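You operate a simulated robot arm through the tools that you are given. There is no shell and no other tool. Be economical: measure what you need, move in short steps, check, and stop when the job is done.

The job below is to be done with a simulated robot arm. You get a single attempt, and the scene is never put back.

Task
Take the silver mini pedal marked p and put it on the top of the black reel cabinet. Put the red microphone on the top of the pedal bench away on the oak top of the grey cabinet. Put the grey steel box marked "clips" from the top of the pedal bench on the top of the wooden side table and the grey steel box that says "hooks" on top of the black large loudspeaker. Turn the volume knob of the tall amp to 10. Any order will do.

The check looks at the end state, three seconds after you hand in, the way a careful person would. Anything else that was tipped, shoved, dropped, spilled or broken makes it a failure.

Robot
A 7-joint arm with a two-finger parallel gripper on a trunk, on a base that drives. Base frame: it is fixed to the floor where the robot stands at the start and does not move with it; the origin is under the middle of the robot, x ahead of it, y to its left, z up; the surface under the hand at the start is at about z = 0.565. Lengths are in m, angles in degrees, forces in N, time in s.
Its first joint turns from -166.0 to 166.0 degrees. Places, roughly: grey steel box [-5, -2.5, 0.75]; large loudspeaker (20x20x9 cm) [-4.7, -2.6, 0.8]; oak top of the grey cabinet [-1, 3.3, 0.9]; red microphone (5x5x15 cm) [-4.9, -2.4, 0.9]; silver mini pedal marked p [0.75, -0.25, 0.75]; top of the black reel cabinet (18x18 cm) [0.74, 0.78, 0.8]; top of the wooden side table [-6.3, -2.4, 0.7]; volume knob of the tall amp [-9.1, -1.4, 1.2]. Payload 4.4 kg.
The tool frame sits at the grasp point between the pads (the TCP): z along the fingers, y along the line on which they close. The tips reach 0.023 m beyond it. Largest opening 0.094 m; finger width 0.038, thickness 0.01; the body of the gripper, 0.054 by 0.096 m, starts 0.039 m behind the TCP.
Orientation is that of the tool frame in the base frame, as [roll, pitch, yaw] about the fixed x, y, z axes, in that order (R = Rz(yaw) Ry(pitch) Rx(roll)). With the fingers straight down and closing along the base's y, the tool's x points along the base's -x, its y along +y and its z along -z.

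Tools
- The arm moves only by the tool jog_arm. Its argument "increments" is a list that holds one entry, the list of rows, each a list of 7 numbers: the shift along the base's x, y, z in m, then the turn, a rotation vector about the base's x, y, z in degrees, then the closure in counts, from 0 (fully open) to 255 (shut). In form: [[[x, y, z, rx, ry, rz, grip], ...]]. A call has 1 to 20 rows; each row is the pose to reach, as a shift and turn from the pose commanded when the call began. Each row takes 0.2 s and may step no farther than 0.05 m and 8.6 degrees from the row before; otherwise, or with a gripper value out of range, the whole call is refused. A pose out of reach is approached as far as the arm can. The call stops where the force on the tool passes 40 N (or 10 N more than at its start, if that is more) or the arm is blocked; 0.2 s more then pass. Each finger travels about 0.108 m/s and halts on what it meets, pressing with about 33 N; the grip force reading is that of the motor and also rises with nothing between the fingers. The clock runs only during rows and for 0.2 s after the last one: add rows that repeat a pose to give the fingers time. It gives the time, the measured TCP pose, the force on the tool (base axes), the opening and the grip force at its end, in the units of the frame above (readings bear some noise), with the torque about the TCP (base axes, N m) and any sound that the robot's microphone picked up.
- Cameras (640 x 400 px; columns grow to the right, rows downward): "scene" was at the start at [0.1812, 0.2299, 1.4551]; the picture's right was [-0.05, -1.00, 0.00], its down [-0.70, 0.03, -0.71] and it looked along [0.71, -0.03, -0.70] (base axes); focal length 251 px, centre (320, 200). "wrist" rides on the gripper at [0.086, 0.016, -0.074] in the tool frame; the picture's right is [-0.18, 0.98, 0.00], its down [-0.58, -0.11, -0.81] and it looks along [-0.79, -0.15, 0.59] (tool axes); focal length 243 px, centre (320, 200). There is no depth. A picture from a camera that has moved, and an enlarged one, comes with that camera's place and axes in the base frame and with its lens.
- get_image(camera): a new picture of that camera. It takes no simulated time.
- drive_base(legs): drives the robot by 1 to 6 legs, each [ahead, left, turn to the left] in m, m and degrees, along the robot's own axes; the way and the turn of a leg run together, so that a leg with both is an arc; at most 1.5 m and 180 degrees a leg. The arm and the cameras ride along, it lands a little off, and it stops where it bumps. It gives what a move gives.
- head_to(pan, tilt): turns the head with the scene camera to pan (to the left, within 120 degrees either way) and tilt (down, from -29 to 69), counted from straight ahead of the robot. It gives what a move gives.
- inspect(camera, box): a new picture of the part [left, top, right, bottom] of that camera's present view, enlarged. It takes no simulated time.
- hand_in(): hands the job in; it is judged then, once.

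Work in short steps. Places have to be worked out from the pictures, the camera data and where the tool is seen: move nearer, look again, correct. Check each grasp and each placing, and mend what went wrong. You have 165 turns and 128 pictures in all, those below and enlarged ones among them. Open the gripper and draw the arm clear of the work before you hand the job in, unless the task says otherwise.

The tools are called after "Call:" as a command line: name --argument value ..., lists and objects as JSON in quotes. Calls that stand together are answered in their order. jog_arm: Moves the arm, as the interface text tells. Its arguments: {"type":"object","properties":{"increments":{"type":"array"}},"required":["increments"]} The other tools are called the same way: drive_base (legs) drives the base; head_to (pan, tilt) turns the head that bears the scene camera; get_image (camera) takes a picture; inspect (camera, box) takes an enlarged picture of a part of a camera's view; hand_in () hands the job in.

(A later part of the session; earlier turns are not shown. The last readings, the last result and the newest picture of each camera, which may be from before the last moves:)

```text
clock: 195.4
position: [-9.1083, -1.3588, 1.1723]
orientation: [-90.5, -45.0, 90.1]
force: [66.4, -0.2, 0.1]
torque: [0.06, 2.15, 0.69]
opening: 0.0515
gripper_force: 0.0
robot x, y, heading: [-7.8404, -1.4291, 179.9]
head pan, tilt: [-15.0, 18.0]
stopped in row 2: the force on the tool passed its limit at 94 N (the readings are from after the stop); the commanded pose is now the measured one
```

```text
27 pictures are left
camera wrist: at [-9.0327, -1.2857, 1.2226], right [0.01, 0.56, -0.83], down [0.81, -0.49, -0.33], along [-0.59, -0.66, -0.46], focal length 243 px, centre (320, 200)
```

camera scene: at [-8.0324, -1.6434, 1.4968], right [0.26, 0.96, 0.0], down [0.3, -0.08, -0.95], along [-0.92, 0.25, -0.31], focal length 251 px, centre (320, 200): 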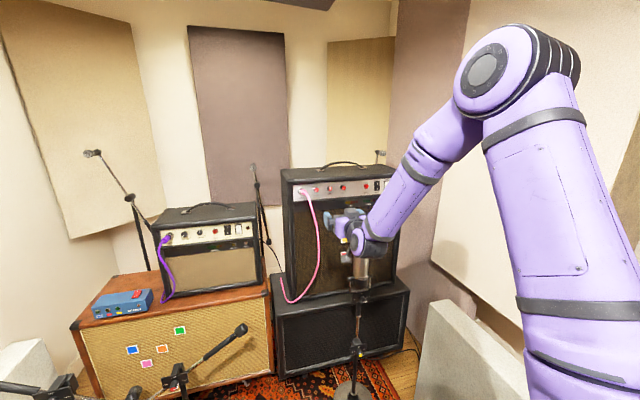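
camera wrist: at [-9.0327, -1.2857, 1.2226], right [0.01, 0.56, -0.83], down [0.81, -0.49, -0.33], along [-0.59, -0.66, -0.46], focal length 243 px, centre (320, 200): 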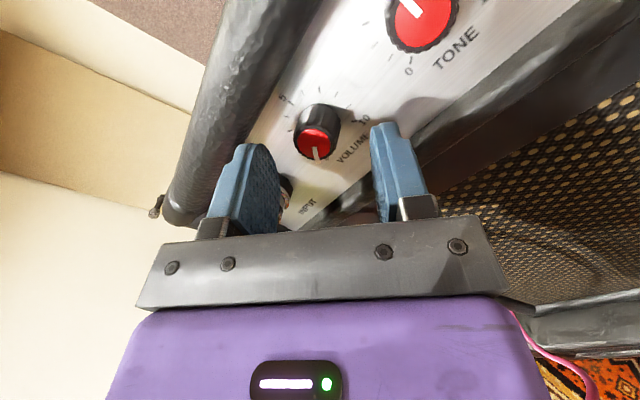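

The upper finger hit the amp's overhanging rim (≈2.9 cm above the knob), so I must enter with the fingers horizontal (camera up) and slightly low. I retreat, roll back 45°, and shift 8 mm down.

Call:
jog_arm --increments '[[[0.03, 0, 0, 0, 0, 0, 115], [0.04, -0.002, -0.002, 8, 0, 0, 115], [0.04, -0.002, -0.004, 16, 0, 0, 115], [0.04, -0.002, -0.006, 24, 0, 0, 115], [0.04, -0.002, -0.008, 32, 0, 0, 115], [0.04, -0.002, -0.008, 39, 0, 0, 115], [0.04, -0.002, -0.008, 45.3, 0, 0, 115], [0.02, -0.002, -0.008, 45.3, 0, 0, 115], [0.02, -0.002, -0.008, 45.3, 0, 0, 115]]]'

Call:
get_image --camera "wrist"

```text
clock: 197.4
position: [-9.0923, -1.3624, 1.1609]
orientation: [124.6, -89.6, -125.1]
force: [0.9, -0.3, -0.9]
torque: [0.01, -0.02, 0.01]
opening: 0.0515
gripper_force: 0.1
robot x, y, heading: [-7.841, -1.4315, 179.8]
head pan, tilt: [-15.0, 18.0]
```

```text
26 pictures are left
camera wrist: at [-9.0169, -1.346, 1.2483], right [0.01, 0.98, -0.18], down [0.81, -0.11, -0.58], along [-0.59, -0.14, -0.8], focal length 243 px, centre (320, 200)
```

wrist: 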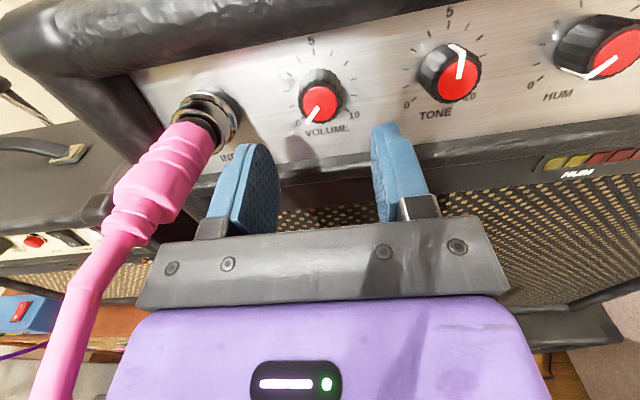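

Centred horizontally, knob about 1 cm above the TCP as intended. I advance 3.5 cm and close.

Call:
jog_arm --increments '[[[-0.012, 0, 0.002, 0, 0, 0, 115], [-0.024, 0, 0.002, 0, 0, 0, 115], [-0.03, 0, 0.002, 0, 0, 0, 115], [-0.035, 0, 0.002, 0, 0, 0, 115], [-0.035, 0, 0.002, 0, 0, 0, 170], [-0.035, 0, 0.002, 0, 0, 0, 220], [-0.035, 0, 0.002, 0, 0, 0, 255], [-0.035, 0, 0.002, 0, 0, 0, 255]]]'

Call:
get_image --camera "wrist"

```text
clock: 198.8
position: [-9.1255, -1.3645, 1.1639]
orientation: [153.1, -89.6, -153.4]
force: [15.2, 3.1, -0.3]
torque: [-0.88, -0.5, 0.44]
opening: 0.0344
gripper_force: 24.3
robot x, y, heading: [-7.8359, -1.4332, 179.9]
head pan, tilt: [-15.0, 18.0]
stopped in row 6: the force on the tool passed its limit at 63 N (the readings are from after the stop); the commanded pose is now the measured one
```

```text
25 pictures are left
camera wrist: at [-9.0506, -1.3478, 1.2501], right [0.01, 0.98, -0.18], down [0.81, -0.11, -0.58], along [-0.59, -0.14, -0.8], focal length 243 px, centre (320, 200)
```

wrist: 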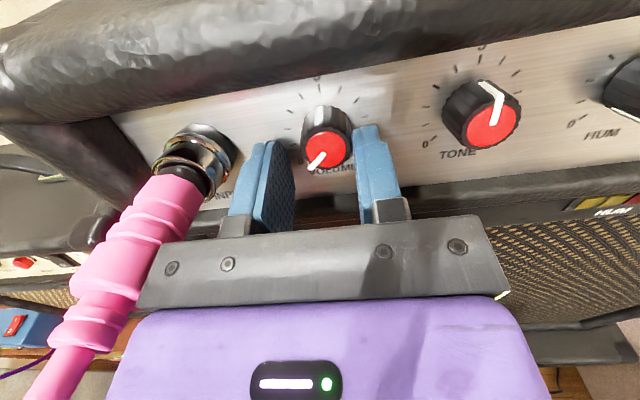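

The knob sits 3 mm right of the finger centre and the hand brushed the plug at lower left. I open, back out, roll 18° clockwise (raising the left side away from the plug), recentre, re-enter and close.

Call:
jog_arm --increments '[[[0, 0, 0, 0, 0, 0, 115], [0.015, 0, 0, 0, 0, 0, 115], [0.035, 0, 0, 0, 0, 0, 115], [0.035, 0.0, 0.001, -6, 0, 0, 115], [0.035, 0.0005, 0.0015, -12, 0, 0, 115], [0.035, 0.0005, 0.0015, -18, 0, 0, 115], [0.035, 0.0005, 0.0015, -18, 0, 0, 115], [0.02, 0.0005, 0.0015, -18, 0, 0, 115], [0.01, 0.0005, 0.0015, -18, 0, 0, 115], [0.003, 0.0005, 0.0015, -18, 0, 0, 115], [0.003, 0.0005, 0.0015, -18, 0, 0, 160], [0.003, 0.0005, 0.0015, -18, 0, 0, 200], [0.003, 0.0005, 0.0015, -18, 0, 0, 230], [0.003, 0.0005, 0.0015, -18, 0, 0, 255], [0.003, 0.0005, 0.0015, -18, 0, 0, 255]]]'

Call:
get_image --camera "wrist"

```text
clock: 202.0
position: [-9.1233, -1.363, 1.1633]
orientation: [-91.2, -72.2, 90.8]
force: [1.8, 13.5, -6.0]
torque: [-0.02, -0.18, -0.91]
opening: 0.0241
gripper_force: 45.1
robot x, y, heading: [-7.8382, -1.4295, 179.8]
head pan, tilt: [-15.0, 18.0]
```

```text
24 pictures are left
camera wrist: at [-9.0482, -1.3203, 1.2411], right [0.01, 0.88, -0.48], down [0.81, -0.29, -0.52], along [-0.59, -0.38, -0.71], focal length 243 px, centre (320, 200)
```

wrist: 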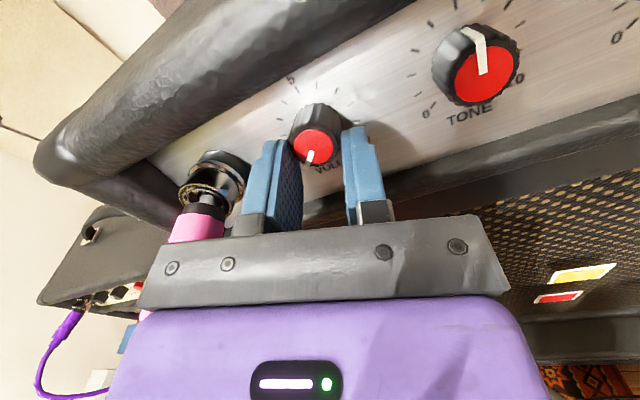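

The knob is gripped (opening 0.024). First clockwise stroke of 80°, moving on the arc about the knob's axis.

Call:
jog_arm --increments '[[[0, -0.0012, 0.0005, -8.5, 0, 0, 255], [0, -0.0024, 0.0012, -17, 0, 0, 255], [0, -0.0034, 0.002, -25.5, 0, 0, 255], [0, -0.0043, 0.003, -34, 0, 0, 255], [0, -0.005, 0.0041, -42.5, 0, 0, 255], [0, -0.0056, 0.0053, -51, 0, 0, 255], [0, -0.006, 0.0066, -59.5, 0, 0, 255], [0, -0.0062, 0.0079, -68, 0, 0, 255], [0, -0.0062, 0.0093, -76.5, 0, 0, 255], [0, -0.0062, 0.0098, -80, 0, 0, 255], [0, -0.0062, 0.0098, -80, 0, 0, 255]]]'

Call:
get_image --camera "wrist"

```text
clock: 204.4
position: [-9.1238, -1.3728, 1.1765]
orientation: [-90.0, 7.9, 90.4]
force: [2.4, 3.9, 6.1]
torque: [0.14, -0.61, -0.23]
opening: 0.0253
gripper_force: 44.9
robot x, y, heading: [-7.8407, -1.4307, 179.7]
head pan, tilt: [-15.0, 18.0]
```

```text
23 pictures are left
camera wrist: at [-9.0486, -1.2878, 1.148], right [0.0, -0.32, -0.95], down [0.81, -0.56, 0.19], along [-0.59, -0.77, 0.26], focal length 243 px, centre (320, 200)
```

wrist: 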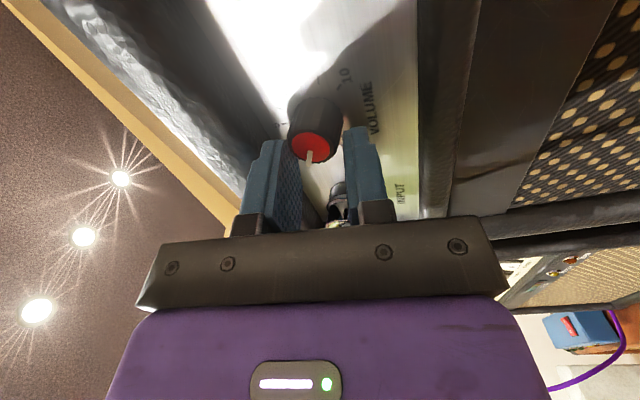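

The knob turned with the hand (pointer stays in the grip). Now regrasp: open slightly, back out, roll back 80°, re-enter and close.

Call:
jog_arm --increments '[[[0, 0, 0, 0, 0, 0, 165], [0, 0, 0, 0, 0, 0, 165], [0.02, 0, 0, 0, 0, 0, 165], [0.04, 0.001, -0.001, 8, 0, 0, 115], [0.04, 0.002, -0.002, 16, 0, 0, 115], [0.04, 0.003, -0.003, 24, 0, 0, 115], [0.04, 0.004, -0.004, 32, 0, 0, 115], [0.04, 0.005, -0.005, 40, 0, 0, 115], [0.04, 0.006, -0.006, 48, 0, 0, 115], [0.04, 0.007, -0.007, 56, 0, 0, 115], [0.04, 0.008, -0.008, 64, 0, 0, 115], [0.04, 0.008, -0.009, 72, 0, 0, 115], [0.04, 0.008, -0.0098, 80, 0, 0, 115], [0.04, 0.008, -0.0098, 80, 0, 0, 115], [0.02, 0.008, -0.0098, 80, 0, 0, 115], [0.008, 0.008, -0.0098, 80, 0, 0, 115], [0, 0.008, -0.0098, 80, 0, 0, 115], [0, 0.008, -0.0098, 80, 0, 0, 180], [0, 0.008, -0.0098, 80, 0, 0, 230], [0, 0.008, -0.0098, 80, 0, 0, 255]]]'

Call:
get_image --camera "wrist"

```text
clock: 208.6
position: [-9.1226, -1.3639, 1.1647]
orientation: [-91.1, -72.2, 90.8]
force: [-0.4, 2.0, -1.5]
torque: [0.08, -0.13, -0.63]
opening: 0.0239
gripper_force: 45.1
robot x, y, heading: [-7.8399, -1.4332, 179.6]
head pan, tilt: [-15.0, 18.0]
```

```text
22 pictures are left
camera wrist: at [-9.0484, -1.32, 1.2415], right [0.0, 0.88, -0.48], down [0.81, -0.28, -0.52], along [-0.59, -0.38, -0.71], focal length 243 px, centre (320, 200)
```

wrist: 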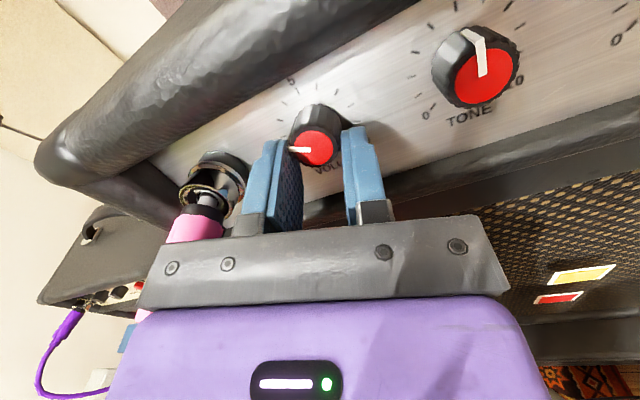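

Regrasped well; the pointer moved about 80°. Second stroke, then regrasp again.

Call:
jog_arm --increments '[[[0, -0.0012, 0.0005, -8.5, 0, 0, 255], [0, -0.0024, 0.0012, -17, 0, 0, 255], [0, -0.0034, 0.002, -25.5, 0, 0, 255], [0, -0.0043, 0.003, -34, 0, 0, 255], [0, -0.005, 0.0041, -42.5, 0, 0, 255], [0, -0.0056, 0.0053, -51, 0, 0, 255], [0, -0.006, 0.0066, -59.5, 0, 0, 255], [0, -0.0062, 0.0079, -68, 0, 0, 255], [0, -0.0062, 0.0093, -76.5, 0, 0, 255], [0, -0.0062, 0.0098, -80, 0, 0, 255], [0, -0.0062, 0.0098, -80, 0, 0, 255]]]'

Call:
jog_arm --increments '[[[0, 0, 0, 0, 0, 0, 165], [0, 0, 0, 0, 0, 0, 165], [0.02, 0, 0, 0, 0, 0, 165], [0.04, 0.001, -0.001, 8, 0, 0, 115], [0.04, 0.002, -0.002, 16, 0, 0, 115], [0.04, 0.003, -0.003, 24, 0, 0, 115], [0.04, 0.004, -0.004, 32, 0, 0, 115], [0.04, 0.005, -0.005, 40, 0, 0, 115], [0.04, 0.006, -0.006, 48, 0, 0, 115], [0.04, 0.006, -0.007, 56, 0, 0, 115], [0.04, 0.0062, -0.008, 64, 0, 0, 115], [0.04, 0.0062, -0.009, 72, 0, 0, 115], [0.04, 0.0062, -0.0098, 80, 0, 0, 115], [0.04, 0.0062, -0.0098, 80, 0, 0, 115], [0.02, 0.0062, -0.0098, 80, 0, 0, 115], [0.008, 0.0062, -0.0098, 80, 0, 0, 115], [0, 0.0062, -0.0098, 80, 0, 0, 115], [0, 0.0062, -0.0098, 80, 0, 0, 180], [0, 0.0062, -0.0098, 80, 0, 0, 230], [0, 0.0062, -0.0098, 80, 0, 0, 255]]]'

Call:
get_image --camera "wrist"

```text
clock: 211.0
position: [-9.1226, -1.3695, 1.1765]
orientation: [-90.0, 7.9, 90.3]
force: [10.2, -2.4, 6.4]
torque: [0.15, -0.71, -0.43]
opening: 0.0255
gripper_force: 45.3
robot x, y, heading: [-7.8386, -1.4303, 180.0]
head pan, tilt: [-15.0, 18.0]
```

```text
clock: 215.2
position: [-9.1234, -1.3632, 1.1645]
orientation: [-91.0, -72.2, 90.8]
force: [-0.1, 3.4, -1.5]
torque: [0.08, -0.09, -0.66]
opening: 0.0241
gripper_force: 45.0
robot x, y, heading: [-7.8398, -1.4324, 179.8]
head pan, tilt: [-15.0, 18.0]
```

```text
21 pictures are left
camera wrist: at [-9.0484, -1.3201, 1.2414], right [0.01, 0.88, -0.48], down [0.81, -0.28, -0.52], along [-0.59, -0.38, -0.71], focal length 243 px, centre (320, 200)
```

wrist: 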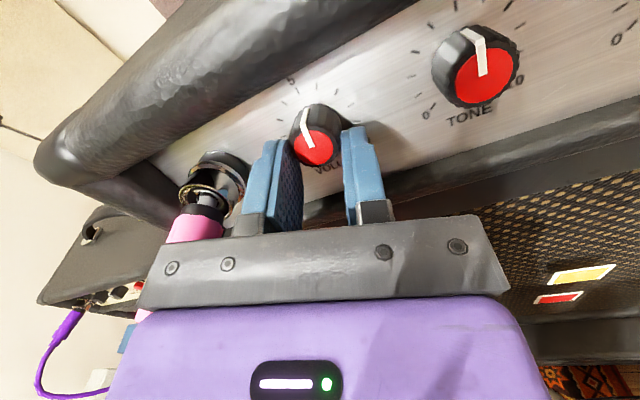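

About 160° done. Third stroke of 80°, then back out and view from the scene camera.

Call:
jog_arm --increments '[[[0, -0.0012, 0.0005, -8.5, 0, 0, 255], [0, -0.0024, 0.0012, -17, 0, 0, 255], [0, -0.0034, 0.002, -25.5, 0, 0, 255], [0, -0.0043, 0.003, -34, 0, 0, 255], [0, -0.005, 0.0041, -42.5, 0, 0, 255], [0, -0.0056, 0.0053, -51, 0, 0, 255], [0, -0.006, 0.0066, -59.5, 0, 0, 255], [0, -0.0062, 0.0079, -68, 0, 0, 255], [0, -0.0062, 0.0093, -76.5, 0, 0, 255], [0, -0.0062, 0.0098, -80, 0, 0, 255], [0, -0.0062, 0.0098, -80, 0, 0, 255]]]'

Call:
jog_arm --increments '[[[0, 0, 0, 0, 0, 0, 165], [0, 0, 0, 0, 0, 0, 165], [0.02, 0, 0, 0, 0, 0, 165], [0.04, 0.001, -0.001, 8, 0, 0, 115], [0.04, 0.002, -0.002, 16, 0, 0, 115], [0.04, 0.003, -0.003, 24, 0, 0, 115], [0.04, 0.004, -0.004, 32, 0, 0, 115], [0.04, 0.005, -0.005, 40, 0, 0, 115], [0.04, 0.006, -0.006, 48, 0, 0, 115], [0.04, 0.006, -0.007, 56, 0, 0, 115], [0.04, 0.0062, -0.008, 64, 0, 0, 115], [0.04, 0.0062, -0.009, 72, 0, 0, 115], [0.04, 0.0062, -0.0098, 80, 0, 0, 115], [0.04, 0.0062, -0.0098, 80, 0, 0, 115]]]'

Call:
inspect --camera "scene" --box '[296, 178, 354, 200]'

Call:
inspect --camera "wrist" --box '[260, 40, 380, 140]'

```text
clock: 217.6
position: [-9.1229, -1.371, 1.1758]
orientation: [-89.9, 7.8, 90.2]
force: [5.8, -1.6, 7.2]
torque: [0.15, -0.62, -0.34]
opening: 0.0252
gripper_force: 44.5
robot x, y, heading: [-7.8429, -1.4302, 179.9]
head pan, tilt: [-15.0, 18.0]
```

```text
clock: 220.6
position: [-9.0816, -1.3642, 1.1643]
orientation: [-90.9, -72.3, 90.8]
force: [-1.0, -0.9, -0.1]
torque: [0.03, -0.03, 0.04]
opening: 0.0518
gripper_force: 0.0
robot x, y, heading: [-7.8383, -1.4346, 180.0]
head pan, tilt: [-15.0, 18.0]
```

```text
11.03 times, centred on (325, 189) of scene
camera zoom: at [-8.0318, -1.6436, 1.4968], right [0.26, 0.96, 0.0], down [0.3, -0.08, -0.95], along [-0.92, 0.25, -0.31], focal length 2774 px, centre (265, 321)
```

zoom: 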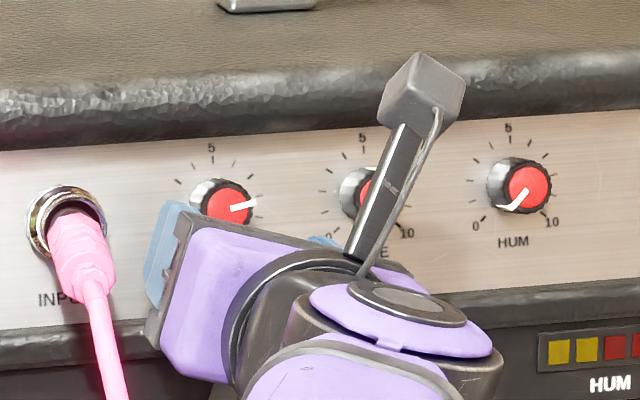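

```text
4.00 times, centred on (320, 90) of wrist
camera zoom: at [-9.0085, -1.3214, 1.2419], right [0.0, 0.88, -0.47], down [0.81, -0.28, -0.52], along [-0.59, -0.38, -0.71], focal length 970 px, centre (320, 640)
```

zoom: 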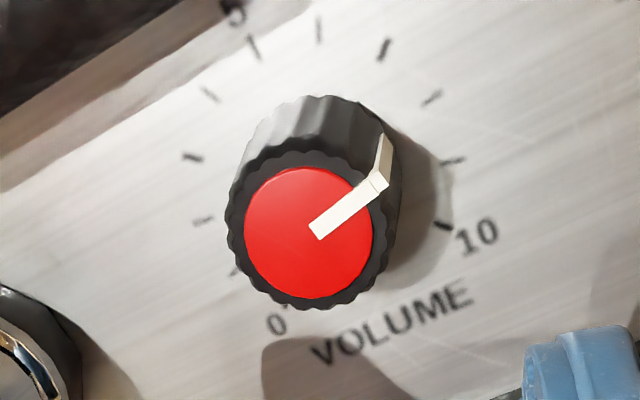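

The pointer is now near 8.2 (each stroke gave ≈73°). I re-enter, close, and turn another ≈52°.

Call:
jog_arm --increments '[[[-0.02, 0, 0, 0, 0, 0, 115], [-0.032, 0, 0, 0, 0, 0, 115], [-0.04, 0, 0, 0, 0, 0, 115], [-0.04, 0, 0, 0, 0, 0, 180], [-0.04, 0, 0, 0, 0, 0, 230], [-0.04, 0, 0, 0, 0, 0, 255], [-0.04, 0, 0, 0, 0, 0, 255], [-0.04, -0.0012, 0.0005, -8.5, 0, 0, 255], [-0.04, -0.0024, 0.0012, -17, 0, 0, 255], [-0.04, -0.0034, 0.002, -25.5, 0, 0, 255], [-0.04, -0.0043, 0.003, -34, 0, 0, 255], [-0.04, -0.005, 0.0041, -42.5, 0, 0, 255], [-0.04, -0.0056, 0.0053, -51, 0, 0, 255], [-0.04, -0.0057, 0.0056, -54, 0, 0, 255], [-0.04, -0.0057, 0.0056, -54, 0, 0, 255]]]'

Call:
jog_arm --increments '[[[0, 0, 0, 0, 0, 0, 170], [0, 0, 0, 0, 0, 0, 165], [0.02, 0, 0, 0, 0, 0, 165], [0.04, 0.001, -0.001, 8, 0, 0, 115], [0.04, 0.002, -0.002, 16, 0, 0, 115], [0.04, 0.003, -0.003, 24, 0, 0, 115], [0.04, 0.004, -0.004, 32, 0, 0, 115], [0.04, 0.005, -0.005, 40, 0, 0, 115], [0.04, 0.0057, -0.0056, 48, 0, 0, 115], [0.04, 0.0057, -0.0056, 54, 0, 0, 115], [0.04, 0.0057, -0.0056, 54, 0, 0, 115]]]'

Call:
inspect --camera "wrist" --box '[260, 40, 380, 140]'

Call:
inspect --camera "scene" --box '[296, 178, 354, 200]'

```text
clock: 223.8
position: [-9.1223, -1.3705, 1.171]
orientation: [-90.1, -18.1, 90.3]
force: [10.5, -4.1, -1.0]
torque: [0.02, -0.56, -0.15]
opening: 0.0255
gripper_force: 45.0
robot x, y, heading: [-7.8412, -1.431, 179.7]
head pan, tilt: [-15.0, 18.0]
```

```text
clock: 226.2
position: [-9.0826, -1.3642, 1.1645]
orientation: [-90.9, -72.3, 90.8]
force: [-0.3, 0.3, 0.0]
torque: [0.0, 0.01, 0.02]
opening: 0.0518
gripper_force: 0.0
robot x, y, heading: [-7.8437, -1.4318, 179.8]
head pan, tilt: [-15.0, 18.0]
```

```text
4.00 times, centred on (320, 90) of wrist
camera zoom: at [-9.0087, -1.3211, 1.2422], right [0.0, 0.88, -0.47], down [0.81, -0.28, -0.52], along [-0.59, -0.38, -0.71], focal length 970 px, centre (320, 640)
```

zoom: 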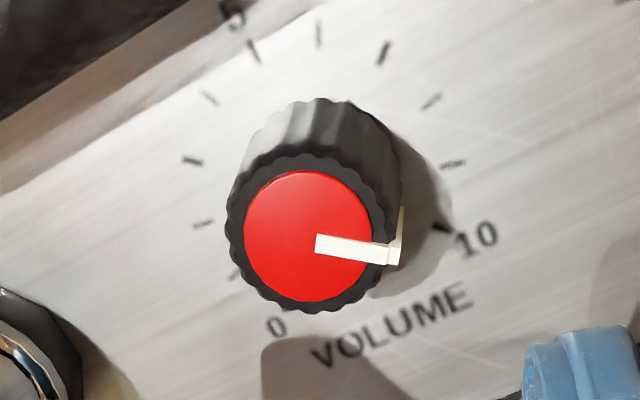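

```text
11.03 times, centred on (325, 189) of scene
camera zoom: at [-8.0318, -1.6436, 1.4968], right [0.26, 0.96, 0.0], down [0.3, -0.08, -0.95], along [-0.92, 0.25, -0.31], focal length 2774 px, centre (265, 321)
```

zoom: 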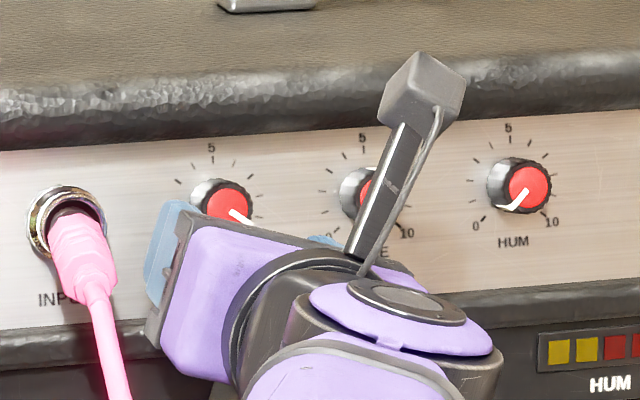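

Pointer now at about 9.6–9.8. Each stroke loses ≈10° to slack, so I turn another 23° commanded.

Call:
jog_arm --increments '[[[-0.02, 0, 0, 0, 0, 0, 115], [-0.032, 0, 0, 0, 0, 0, 115], [-0.04, 0, 0, 0, 0, 0, 115], [-0.04, 0, 0, 0, 0, 0, 180], [-0.04, 0, 0, 0, 0, 0, 230], [-0.04, 0, 0, 0, 0, 0, 255], [-0.04, 0, 0, 0, 0, 0, 255], [-0.04, -0.0012, 0.0005, -8, 0, 0, 255], [-0.04, -0.0024, 0.0012, -16, 0, 0, 255], [-0.04, -0.003, 0.0018, -23, 0, 0, 255], [-0.04, -0.003, 0.0018, -23, 0, 0, 255]]]'

Call:
jog_arm --increments '[[[0, 0, 0, 0, 0, 0, 170], [0, 0, 0, 0, 0, 0, 155], [0.02, 0, 0, 0, 0, 0, 155], [0.04, 0.001, -0.001, 8, 0, 0, 115], [0.04, 0.002, -0.0015, 16, 0, 0, 115], [0.04, 0.003, -0.0018, 23, 0, 0, 115], [0.04, 0.003, -0.0018, 23, 0, 0, 115]]]'

Call:
inspect --camera "wrist" --box '[260, 40, 380, 140]'

```text
clock: 228.6
position: [-9.1236, -1.3662, 1.1666]
orientation: [-90.5, -49.1, 90.4]
force: [5.6, 2.4, -2.3]
torque: [0.1, -0.44, -0.27]
opening: 0.0248
gripper_force: 44.9
robot x, y, heading: [-7.8401, -1.4291, 180.0]
head pan, tilt: [-15.0, 18.0]
```

```text
clock: 230.2
position: [-9.0829, -1.3631, 1.165]
orientation: [-90.9, -72.3, 90.8]
force: [0.1, -0.6, -0.4]
torque: [0.01, -0.01, 0.01]
opening: 0.0517
gripper_force: 0.1
robot x, y, heading: [-7.8407, -1.4303, 179.8]
head pan, tilt: [-15.0, 18.0]
```

```text
4.00 times, centred on (320, 90) of wrist
camera zoom: at [-9.0085, -1.3214, 1.2421], right [0.0, 0.88, -0.47], down [0.81, -0.28, -0.52], along [-0.59, -0.38, -0.71], focal length 970 px, centre (320, 640)
```

zoom: 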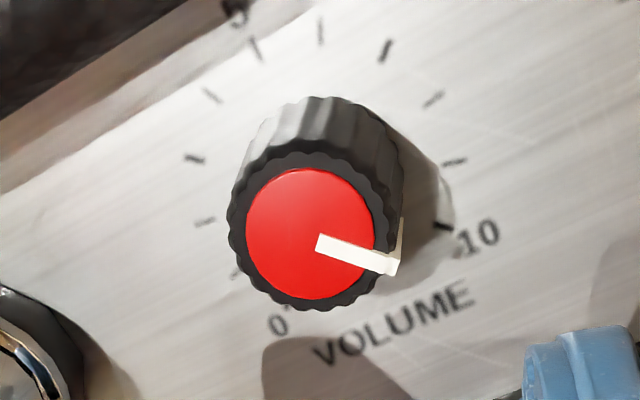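

Pointer reads ≈9.85. One more small turn, 21° commanded (≈+4° net).

Call:
jog_arm --increments '[[[-0.02, 0, 0, 0, 0, 0, 115], [-0.032, 0, 0, 0, 0, 0, 115], [-0.04, 0, 0, 0, 0, 0, 115], [-0.04, 0, 0, 0, 0, 0, 180], [-0.04, 0, 0, 0, 0, 0, 230], [-0.04, 0, 0, 0, 0, 0, 255], [-0.04, 0, 0, 0, 0, 0, 255], [-0.04, -0.0012, 0.0005, -8, 0, 0, 255], [-0.04, -0.0024, 0.0012, -16, 0, 0, 255], [-0.04, -0.0028, 0.0016, -21, 0, 0, 255], [-0.04, -0.0028, 0.0016, -21, 0, 0, 255]]]'

Call:
jog_arm --increments '[[[0, 0, 0, 0, 0, 0, 170], [0, 0, 0, 0, 0, 0, 155], [0.02, 0, 0, 0, 0, 0, 155], [0.04, 0.001, -0.001, 8, 0, 0, 115], [0.04, 0.002, -0.0015, 16, 0, 0, 115], [0.04, 0.0028, -0.0016, 21, 0, 0, 115], [0.04, 0.0028, -0.0016, 21, 0, 0, 115]]]'

Call:
inspect --camera "wrist" --box '[260, 40, 380, 140]'

```text
clock: 232.6
position: [-9.1229, -1.3663, 1.1652]
orientation: [-90.6, -51.1, 90.5]
force: [9.6, 3.5, -2.2]
torque: [0.2, -0.27, -0.41]
opening: 0.0247
gripper_force: 44.6
robot x, y, heading: [-7.8413, -1.429, 179.8]
head pan, tilt: [-15.0, 18.0]
```

```text
clock: 234.2
position: [-9.0834, -1.3644, 1.1651]
orientation: [-91.0, -72.3, 90.8]
force: [0.9, -1.8, -0.2]
torque: [-0.01, 0.0, -0.02]
opening: 0.0512
gripper_force: 0.1
robot x, y, heading: [-7.8424, -1.4312, 179.6]
head pan, tilt: [-15.0, 18.0]
```

```text
4.00 times, centred on (320, 90) of wrist
camera zoom: at [-9.0085, -1.3214, 1.2424], right [0.0, 0.88, -0.47], down [0.81, -0.28, -0.52], along [-0.59, -0.38, -0.71], focal length 970 px, centre (320, 640)
```

zoom: 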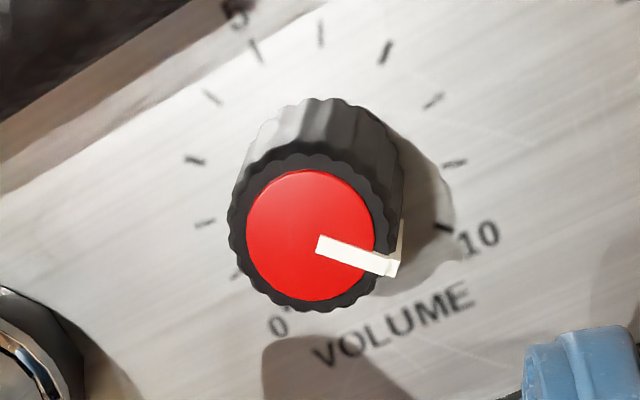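

Pointer unchanged with torque built up: it is at the end stop, i.e. at 10. I back the hand away and undo the roll.

Call:
jog_arm --increments '[[[0.045, 0, 0, 0, 0, 0, 60], [0.09, 0, 0, 0, 0, 0, 0], [0.135, 0, 0, 0, 0, 0, 0], [0.18, 0, 0.005, 0, 0, 0, 0], [0.225, 0, 0.01, 0, 0, 0, 0], [0.27, 0, 0.015, 0, 0, 0, 0], [0.315, 0, 0.02, 0, 0, 0, 0], [0.36, 0, 0.025, 0, 0, 0, 0]]]'

Call:
jog_arm --increments '[[[0, 0, 0, -8.5, 0, 0, 0], [0, 0, 0, -17, 0, 0, 0], [0, 0, 0, -25.5, 0, 0, 0], [0, 0, 0, -34, 0, 0, 0], [0, 0, 0, -42.5, 0, 0, 0], [0, 0, 0, -51, 0, 0, 0], [0, 0, 0, -59.5, 0, 0, 0], [0, 0, 0, -68, 0, 0, 0], [0, 0, 0, -76.5, 0, 0, 0], [0, 0, 0, -85, 0, 0, 0], [0, 0, 0, -93.5, 0, 0, 0], [0, 0, 0, -102, 0, 0, 0], [0, 0, 0, -110.5, 0, 0, 0], [0, 0, 0, -119, 0, 0, 0], [0, 0, 0, -127.5, 0, 0, 0], [0, 0, 0, -136, 0, 0, 0], [0, 0, 0, -144.5, 0, 0, 0], [0, 0, 0, -153, 0, 0, 0], [0, 0, 0, -161.5, 0, 0, 0], [0, 0, 0, -162, 0, 0, 0]]]'

Call:
inspect --camera "scene" --box '[280, 160, 400, 220]'

```text
clock: 236.0
position: [-8.7225, -1.3644, 1.1892]
orientation: [-91.1, -72.2, 90.9]
force: [0.1, 0.4, 0.1]
torque: [-0.02, -0.03, 0.02]
opening: 0.094
gripper_force: 0.0
robot x, y, heading: [-7.8388, -1.433, 180.0]
head pan, tilt: [-15.0, 18.0]
```

```text
clock: 240.2
position: [-8.7234, -1.3644, 1.1905]
orientation: [-21.3, 89.6, 158.9]
force: [-0.7, 0.7, -0.7]
torque: [-0.02, 0.05, 0.01]
opening: 0.094
gripper_force: 0.0
robot x, y, heading: [-7.8405, -1.4319, 179.9]
head pan, tilt: [-15.0, 18.0]
```

```text
5.33 times, centred on (340, 190) of scene
camera zoom: at [-8.0317, -1.6436, 1.4968], right [0.26, 0.96, 0.0], down [0.3, -0.08, -0.95], along [-0.92, 0.25, -0.31], focal length 1341 px, centre (213, 253)
```

zoom: 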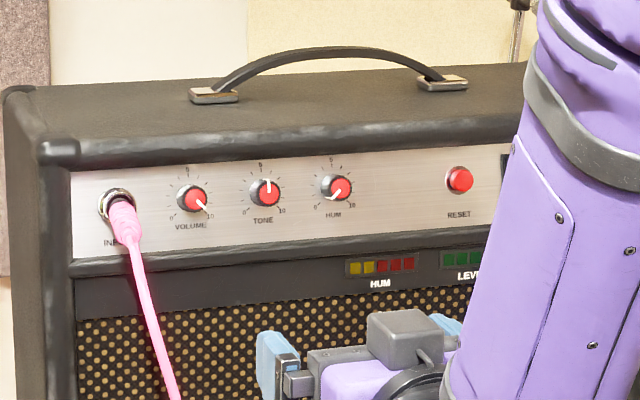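

Confirmed: volume at 10. I point the hand down again and tuck it, then drive back to the pedal bench for the mic.

Call:
jog_arm --increments '[[[0.02, 0, 0, 0, -8.2, 0, 0], [0.04, 0, 0, 0, -16.4, 0, 0], [0.06, 0, 0, 0, -24.6, 0, 0], [0.08, 0, 0, 0, -32.8, 0, 0], [0.1, 0, 0, 0, -41, 0, 0], [0.12, 0, 0, 0, -49.2, 0, 0], [0.14, 0, 0, 0, -57.4, 0, 0], [0.16, 0, 0, 0, -65.6, 0, 0], [0.18, 0, 0, 0, -73.8, 0, 0], [0.2, 0, 0, 0, -82, 0, 0], [0.2, 0, 0, 0, -89.6, 0, 0], [0.2, 0, 0, 0, -89.6, 0, 0]]]'

Call:
drive_base --legs '[[-1.5, 0, 0], [-1.4, 0, 0], [0, -0.15, 0], [0, 0, 90]]'

Call:
head_to --pan -10 --tilt 42

Call:
get_image --camera "scene"

```text
clock: 242.8
position: [-8.5236, -1.3641, 1.1891]
orientation: [179.8, 0.7, 0.2]
force: [0.3, -0.7, 0.7]
torque: [-0.01, -0.01, 0.0]
opening: 0.0938
gripper_force: 0.1
robot x, y, heading: [-7.8444, -1.4332, 180.0]
head pan, tilt: [-15.0, 18.0]
```

```text
clock: 261.6
position: [-5.0246, -2.0431, 1.1902]
orientation: [179.7, 0.6, 88.2]
force: [-0.3, 0.2, -0.5]
torque: [0.0, -0.02, 0.0]
opening: 0.094
gripper_force: 0.1
robot x, y, heading: [-4.9356, -1.363, -92.3]
head pan, tilt: [-15.0, 18.0]
```

```text
clock: 262.5
position: [-5.0248, -2.0438, 1.1901]
orientation: [179.8, 0.6, 88.2]
force: [0.2, -0.9, -0.5]
torque: [0.01, -0.03, -0.02]
opening: 0.094
gripper_force: 0.0
robot x, y, heading: [-4.934, -1.3597, -92.2]
head pan, tilt: [-10.0, 42.0]
```

```text
13 pictures are left
camera scene: at [-4.7203, -1.5552, 1.4593], right [-0.98, 0.21, 0.0], down [0.14, 0.65, -0.74], along [-0.16, -0.73, -0.67], focal length 251 px, centre (320, 200)
```

scene: 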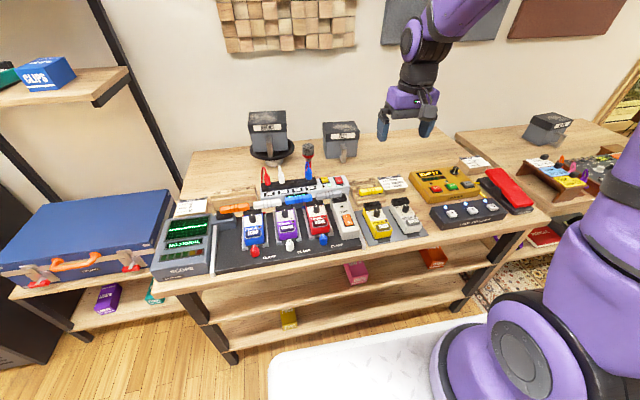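

13 pictures left, so I use the earlier triangulation: mic ring at (−4.872, −2.479, 0.879), its top ≈0.94. I drive closer, straighten, and bring the hand above it.

Call:
drive_base --legs '[[0.12, 0, 2.2]]'

```text
clock: 263.7
position: [-5.0022, -2.1674, 1.1906]
orientation: [179.8, 0.7, 90.4]
force: [-1.3, -0.2, -0.3]
torque: [-0.02, 0.03, 0.04]
opening: 0.094
gripper_force: 0.1
robot x, y, heading: [-4.9355, -1.483, -89.8]
head pan, tilt: [-10.0, 42.0]
```

Now over the mic at z≈1.06, opening 7 cm.

Call:
jog_arm --increments '[[[0.02, -0.04, 0, 0, 0, 0, 30], [0.04, -0.08, 0, 0, 0, 0, 65], [0.06, -0.12, 0, 0, 0, 0, 65], [0.08, -0.16, 0, 0, 0, 0, 65], [0.1, -0.2, 0, 0, 0, 0, 65], [0.12, -0.24, 0, 0, 0, 0, 65], [0.13, -0.28, 0, 0, 0, 0, 65], [0.13, -0.312, -0.02, 0, 0, 0, 65], [0.13, -0.312, -0.06, 0, 0, 0, 65], [0.13, -0.312, -0.1, 0, 0, 0, 65], [0.13, -0.312, -0.12, 0, 0, 0, 65], [0.13, -0.312, -0.12, 0, 0, 0, 65]]]'

Call:
get_image --camera "wrist"

```text
clock: 266.3
position: [-4.8731, -2.4794, 1.069]
orientation: [179.7, 0.7, 90.3]
force: [1.0, -0.1, -0.7]
torque: [-0.02, -0.02, 0.01]
opening: 0.0697
gripper_force: 0.1
robot x, y, heading: [-4.9333, -1.4835, -90.2]
head pan, tilt: [-10.0, 42.0]
```

```text
12 pictures are left
camera wrist: at [-4.856, -2.3913, 1.1425], right [0.98, -0.18, 0.01], down [-0.11, -0.57, 0.81], along [-0.14, -0.8, -0.58], focal length 243 px, centre (320, 200)
```

wrist: 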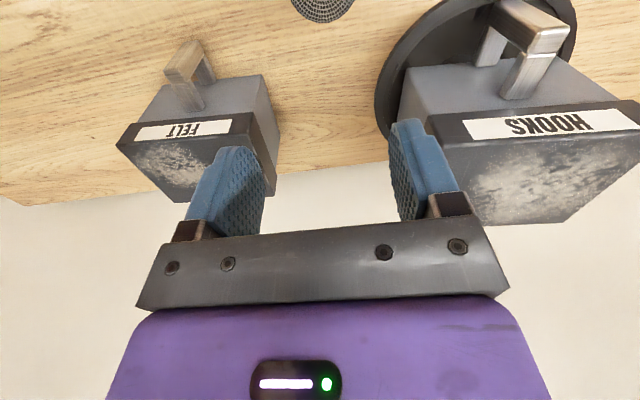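

The head actually stands at (−4.860, −2.443), top 0.947 (all three views agree). I shift over it and check while partly lowered.

Call:
jog_arm --increments '[[[0.006, 0.018, 0, 0, 0, 0, 65], [0.013, 0.036, 0, 0, 0, 0, 65], [0.013, 0.036, -0.03, 0, 0, 0, 65], [0.013, 0.036, -0.06, 0, 0, 0, 65], [0.013, 0.036, -0.075, 0, 0, 0, 65], [0.013, 0.036, -0.075, 0, 0, 0, 65]]]'

Call:
get_image --camera "wrist"

```text
clock: 267.7
position: [-4.858, -2.4429, 0.995]
orientation: [180.0, 0.7, 90.4]
force: [-0.3, 0.1, -0.4]
torque: [0.03, -0.01, 0.02]
opening: 0.0698
gripper_force: 0.0
robot x, y, heading: [-4.9359, -1.4834, -89.9]
head pan, tilt: [-10.0, 42.0]
```

```text
11 pictures are left
camera wrist: at [-4.8426, -2.355, 1.0674], right [0.98, -0.18, 0.0], down [-0.11, -0.57, 0.81], along [-0.14, -0.8, -0.58], focal length 243 px, centre (320, 200)
```

wrist: 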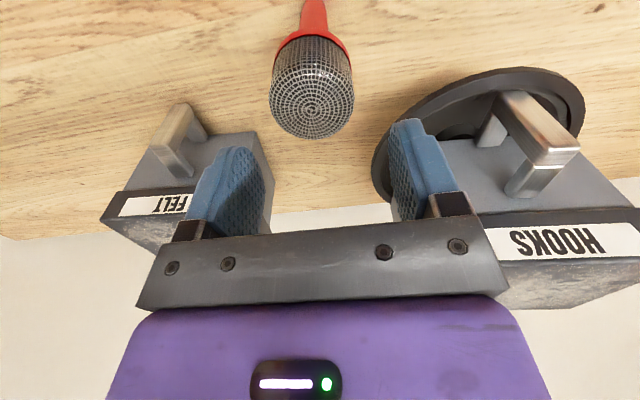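

Nearly centred; I correct by −4 mm x, +8 mm y, descend to 0.918 and close.

Call:
jog_arm --increments '[[[-0.004, 0.008, -0.02, 0, 0, 0, 65], [-0.004, 0.008, -0.05, 0, 0, 0, 65], [-0.004, 0.008, -0.068, 0, 0, 0, 65], [-0.004, 0.008, -0.077, 0, 0, 0, 65], [-0.004, 0.008, -0.077, 0, 0, 0, 100], [-0.004, 0.008, -0.077, 0, 0, 0, 140], [-0.004, 0.008, -0.077, 0, 0, 0, 190], [-0.004, 0.008, -0.077, 0, 0, 0, 255], [-0.004, 0.008, -0.077, 0, 0, 0, 255]]]'

```text
clock: 269.7
position: [-4.8628, -2.4348, 0.9181]
orientation: [179.9, 0.6, 90.4]
force: [0.1, 0.3, 0.6]
torque: [0.0, -0.02, -0.03]
opening: 0.0493
gripper_force: 32.6
robot x, y, heading: [-4.9381, -1.4847, -90.2]
head pan, tilt: [-10.0, 42.0]
```

Gripped at 4.9 cm (the mic's head). I lift it straight up clear of the boxes and look.

Call:
jog_arm --increments '[[[0, 0, 0.02, 0, 0, 0, 255], [0, 0, 0.06, 0, 0, 0, 255], [0, 0, 0.1, 0, 0, 0, 255], [0, 0, 0.14, 0, 0, 0, 255], [0, 0, 0.18, 0, 0, 0, 255], [0, 0, 0.22, 0, 0, 0, 255], [0, 0.03, 0.25, 0, 0, 0, 255], [0, 0.07, 0.25, 0, 0, 0, 255], [0, 0.11, 0.25, 0, 0, 0, 255], [0, 0.15, 0.25, 0, 0, 0, 255], [0, 0.19, 0.25, 0, 0, 0, 255], [0, 0.23, 0.25, 0, 0, 0, 255], [0, 0.27, 0.25, 0, 0, 0, 255], [0, 0.27, 0.25, 0, 0, 0, 255]]]'

Call:
get_image --camera "scene"

```text
clock: 272.7
position: [-4.8612, -2.1649, 1.1682]
orientation: [179.9, 0.6, 90.4]
force: [-0.2, -0.3, -2.2]
torque: [0.02, -0.01, -0.02]
opening: 0.0493
gripper_force: 33.4
robot x, y, heading: [-4.9356, -1.4785, -90.1]
head pan, tilt: [-10.0, 42.0]
```

```text
10 pictures are left
camera scene: at [-4.7155, -1.6679, 1.4591], right [-0.98, 0.17, 0.0], down [0.12, 0.66, -0.74], along [-0.13, -0.73, -0.67], focal length 251 px, centre (320, 200)
```

scene: 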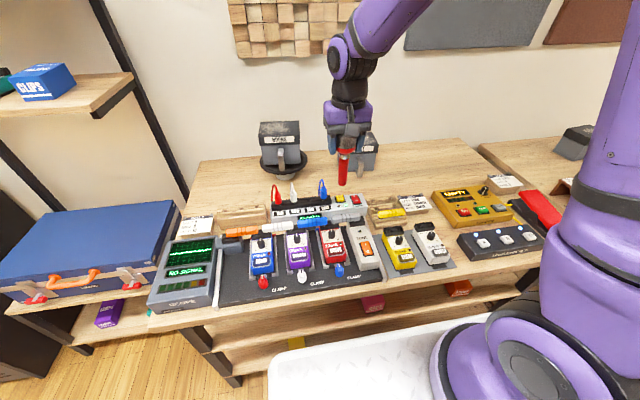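

The mic hangs upright in the grip. I back off, turn toward +x, and drive back along the aisle.

Call:
drive_base --legs '[[-0.15, 0, 0], [0, 0, 90], [1.5, -0.2, 0]]'

```text
refused: leg 3 is longer than a leg can be; nothing moved
```

The diagonal leg was slightly too long; I shorten it.

Call:
drive_base --legs '[[-0.15, 0, 0], [0, 0, 90], [1.4, -0.2, 0]]'

```text
clock: 284.6
position: [-2.8413, -1.428, 1.1676]
orientation: [179.8, 0.6, -178.8]
force: [-0.2, -0.3, -3.4]
torque: [-0.01, 0.0, 0.0]
opening: 0.0494
gripper_force: 33.7
robot x, y, heading: [-3.5207, -1.5152, 0.5]
head pan, tilt: [-10.0, 42.0]
```

On track. I go on to x≈−0.4 and turn left toward +y.

Call:
drive_base --legs '[[1.5, -0.02, -0.5], [1.45, 0, 0], [0.15, 0, 0], [0, 0, 90]]'

```text
refused: leg 1 is longer than a leg can be; nothing moved
```

Call:
drive_base --legs '[[1.45, -0.02, -0.5], [1.45, 0, 0], [0.2, 0, 0], [0, 0, 90]]'

```text
clock: 303.7
position: [-0.4956, -0.8107, 1.1673]
orientation: [179.8, 0.6, -88.8]
force: [-0.4, 1.2, -2.5]
torque: [0.03, -0.02, 0.0]
opening: 0.0494
gripper_force: 33.2
robot x, y, heading: [-0.4112, -1.4924, 91.1]
head pan, tilt: [-10.0, 42.0]
```

I drive up the room to y≈1.7 and look at the grey cabinet's top.

Call:
drive_base --legs '[[0, 0, -1], [1.5, 0, 0], [1.5, 0, 0], [0.2, 0, 0]]'

Call:
head_to --pan 5 --tilt 22

Call:
get_image --camera "scene"

```text
clock: 319.7
position: [-0.4506, 2.3846, 1.1679]
orientation: [179.8, 0.6, -90.8]
force: [-0.2, -0.1, -1.9]
torque: [0.01, 0.01, 0.0]
opening: 0.0495
gripper_force: 32.9
robot x, y, heading: [-0.387, 1.7024, 88.8]
head pan, tilt: [-10.0, 42.0]
```

```text
clock: 320.5
position: [-0.4497, 2.3844, 1.1687]
orientation: [179.8, 0.7, -90.8]
force: [-0.4, -0.2, -3.3]
torque: [-0.01, 0.0, 0.01]
opening: 0.0494
gripper_force: 32.8
robot x, y, heading: [-0.3926, 1.702, 88.7]
head pan, tilt: [5.0, 22.0]
```

```text
9 pictures are left
camera scene: at [-0.6298, 1.8981, 1.4902], right [1.0, 0.07, 0.0], down [0.02, -0.37, -0.93], along [-0.06, 0.92, -0.38], focal length 251 px, centre (320, 200)
```

scene: 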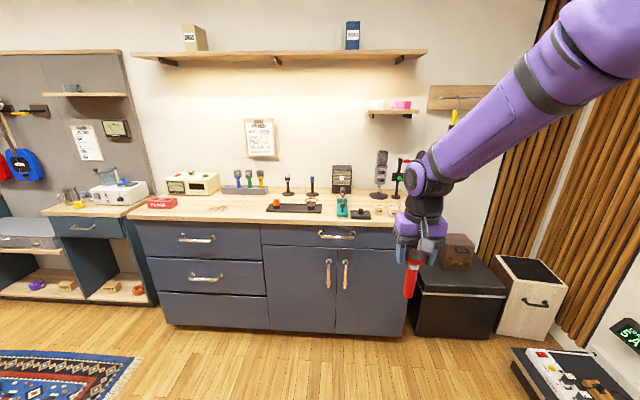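

Call:
inspect --camera "scene" --box '[130, 140, 420, 250]'

```text
2.21 times, centred on (275, 195) of scene
camera zoom: at [-0.6298, 1.8981, 1.4902], right [1.0, 0.07, 0.0], down [0.02, -0.37, -0.93], along [-0.06, 0.92, -0.38], focal length 555 px, centre (419, 211)
```

zoom: 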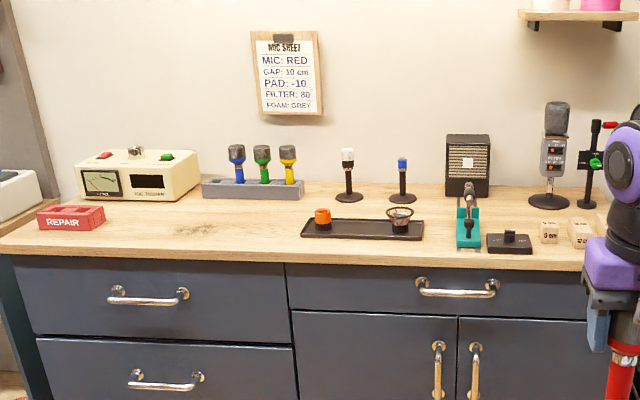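

A free spot on the oak top is near (−1.2, 3.2), top z≈0.9. I drive left and ahead to bring it in reach.

Call:
drive_base --legs '[[0, 0.7, 1.2], [0.45, 0, 0]]'

```text
clock: 326.6
position: [-1.1611, 2.8412, 1.168]
orientation: [179.8, 0.7, -89.8]
force: [-0.6, 0.1, -2.5]
torque: [0.02, -0.01, 0.01]
opening: 0.0493
gripper_force: 32.9
robot x, y, heading: [-1.0902, 2.1596, 89.8]
head pan, tilt: [5.0, 22.0]
```

Now I carry the mic over the spot at (−1.2, 3.2) and lower to a few centimetres above the top.

Call:
jog_arm --increments '[[[0, 0.045, 0, 0, 0, 0, 255], [-0.01, 0.09, 0, 0, 0, 0, 255], [-0.02, 0.135, 0, 0, 0, 0, 255], [-0.03, 0.18, 0, 0, 0, 0, 255], [-0.035, 0.225, 0, 0, 0, 0, 255], [-0.039, 0.27, 0, 0, 0, 0, 255], [-0.039, 0.315, 0, 0, 0, 0, 255], [-0.039, 0.355, -0.01, 0, 0, 0, 255], [-0.039, 0.355, -0.05, 0, 0, 0, 255], [-0.039, 0.355, -0.09, 0, 0, 0, 255], [-0.039, 0.355, -0.1, 0, 0, 0, 255], [-0.039, 0.355, -0.1, 0, 0, 0, 255]]]'

Call:
head_to --pan -5 --tilt 35

Call:
get_image --camera "scene"

```text
clock: 329.2
position: [-1.1997, 3.1961, 1.0672]
orientation: [179.7, 0.6, -89.8]
force: [-0.5, -0.6, -3.1]
torque: [-0.01, 0.01, 0.0]
opening: 0.0495
gripper_force: 32.3
robot x, y, heading: [-1.0847, 2.1602, 89.9]
head pan, tilt: [5.0, 22.0]
```

```text
clock: 330.0
position: [-1.2004, 3.1957, 1.0667]
orientation: [179.8, 0.7, -89.8]
force: [-0.3, -0.2, -2.8]
torque: [0.0, -0.02, 0.02]
opening: 0.0497
gripper_force: 33.8
robot x, y, heading: [-1.0883, 2.158, 89.7]
head pan, tilt: [-5.0, 35.0]
```

```text
7 pictures are left
camera scene: at [-1.3156, 2.3469, 1.4697], right [1.0, -0.09, 0.0], down [-0.05, -0.57, -0.82], along [0.07, 0.82, -0.57], focal length 251 px, centre (320, 200)
```

scene: 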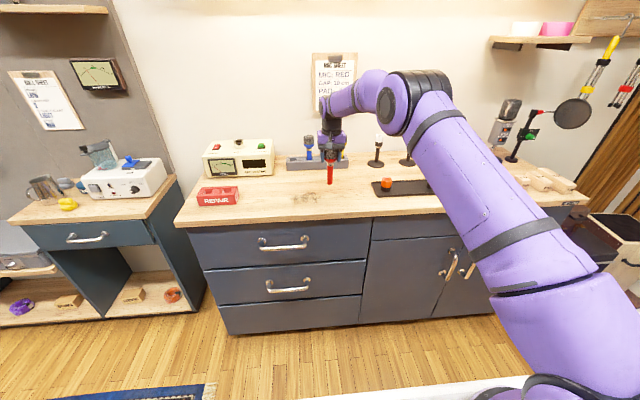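

The spot below the mic is free. I lower in small steps until it touches.

Call:
jog_arm --increments '[[[0, 0, -0.012, 0, 0, 0, 255], [0, 0, -0.022, 0, 0, 0, 255], [0, 0, -0.03, 0, 0, 0, 255], [0, 0, -0.036, 0, 0, 0, 255], [0, 0, -0.041, 0, 0, 0, 255], [0, 0, -0.046, 0, 0, 0, 255], [0, 0, -0.051, 0, 0, 0, 255], [0, 0, -0.056, 0, 0, 0, 255], [0, 0, -0.061, 0, 0, 0, 255], [0, 0, -0.066, 0, 0, 0, 255], [0, 0, -0.071, 0, 0, 0, 255]]]'

Call:
inspect --camera "scene" --box '[280, 110, 380, 210]'

```text
clock: 332.1
position: [-1.1996, 3.1979, 1.0116]
orientation: [179.7, 1.0, -89.8]
force: [-0.6, -0.9, 8.7]
torque: [-0.04, -0.07, 0.0]
opening: 0.0495
gripper_force: 32.7
robot x, y, heading: [-1.0866, 2.1613, 89.6]
head pan, tilt: [-5.0, 35.0]
stopped in row 10: the force on the tool passed its limit at 47 N (the readings are from after the stop); the commanded pose is now the measured one
```

```text
4.00 times, centred on (330, 160) of scene
camera zoom: at [-1.3155, 2.3463, 1.4697], right [1.0, -0.09, 0.0], down [-0.05, -0.57, -0.82], along [0.07, 0.82, -0.57], focal length 1006 px, centre (280, 360)
```

zoom: 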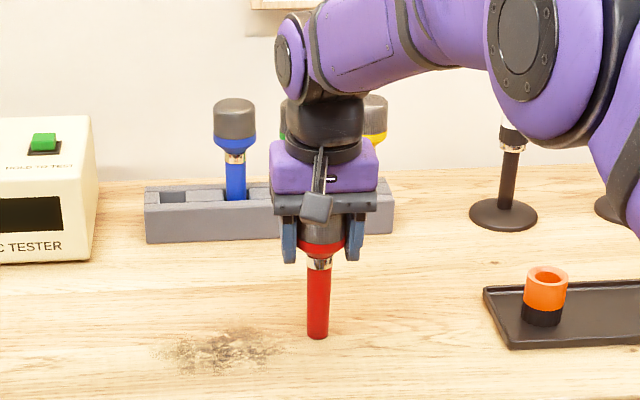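

The mic stands upright on the oak top. I open slowly and evenly, wait, and then rise straight up.

Call:
jog_arm --increments '[[[0, 0, 0.001, 0, 0, 0, 240], [0, 0, 0.001, 0, 0, 0, 200], [0, 0, 0.001, 0, 0, 0, 150], [0, 0, 0.001, 0, 0, 0, 110], [0, 0, 0.001, 0, 0, 0, 70], [0, 0, 0.001, 0, 0, 0, 30], [0, 0, 0.001, 0, 0, 0, 0], [0, 0, 0.001, 0, 0, 0, 0], [0, 0, 0.02, 0, 0, 0, 0], [0, 0, 0.05, 0, 0, 0, 0], [0, 0, 0.09, 0, 0, 0, 0], [0, 0, 0.13, 0, 0, 0, 0], [0, 0, 0.17, 0, 0, 0, 0], [0, 0, 0.17, 0, 0, 0, 0]]]'

Call:
inspect --camera "scene" --box '[280, 110, 380, 210]'

```text
clock: 335.1
position: [-1.1993, 3.1975, 1.18]
orientation: [179.8, 1.0, -89.8]
force: [0.3, -0.7, 0.7]
torque: [-0.02, -0.01, 0.02]
opening: 0.0942
gripper_force: 0.0
robot x, y, heading: [-1.0875, 2.1588, 89.8]
head pan, tilt: [-5.0, 35.0]
```

```text
4.00 times, centred on (330, 160) of scene
camera zoom: at [-1.3155, 2.3468, 1.4697], right [1.0, -0.09, 0.0], down [-0.05, -0.57, -0.82], along [0.07, 0.82, -0.57], focal length 1006 px, centre (280, 360)
```

zoom: 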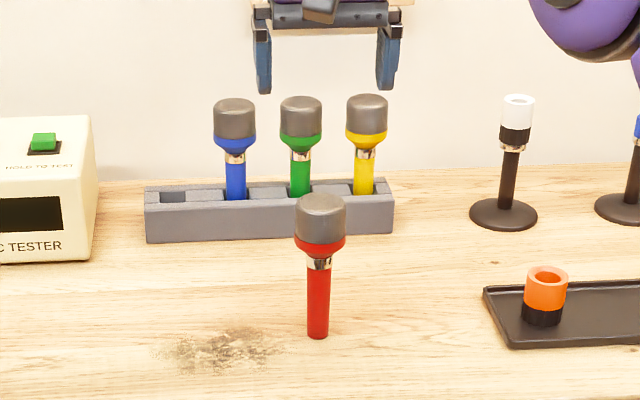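

The red mic stands on the oak top by itself. I withdraw the arm clear and take a last look.

Call:
jog_arm --increments '[[[0, -0.045, 0.01, 0, 0, 0, 0], [0, -0.09, 0.01, 0, 0, 0, 0], [0, -0.135, 0.01, 0, 0, 0, 0], [0, -0.18, 0.01, 0, 0, 0, 0], [0, -0.225, 0.01, 0, 0, 0, 0], [0, -0.27, 0.01, 0, 0, 0, 0], [0, -0.3, 0.01, 0, 0, 0, 0], [0, -0.3, 0.01, 0, 0, 0, 0]]]'

Call:
get_image --camera "scene"

```text
clock: 336.9
position: [-1.1996, 2.8969, 1.1906]
orientation: [179.8, 1.0, -89.9]
force: [0.1, 0.3, -0.4]
torque: [-0.02, 0.0, -0.01]
opening: 0.0938
gripper_force: 0.2
robot x, y, heading: [-1.0884, 2.1608, 89.6]
head pan, tilt: [-5.0, 35.0]
```

```text
4 pictures are left
camera scene: at [-1.3155, 2.3468, 1.4697], right [1.0, -0.09, 0.0], down [-0.05, -0.57, -0.82], along [0.07, 0.82, -0.57], focal length 251 px, centre (320, 200)
```

scene: 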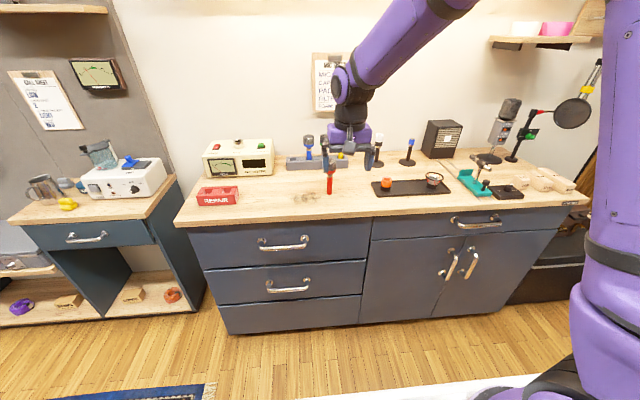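

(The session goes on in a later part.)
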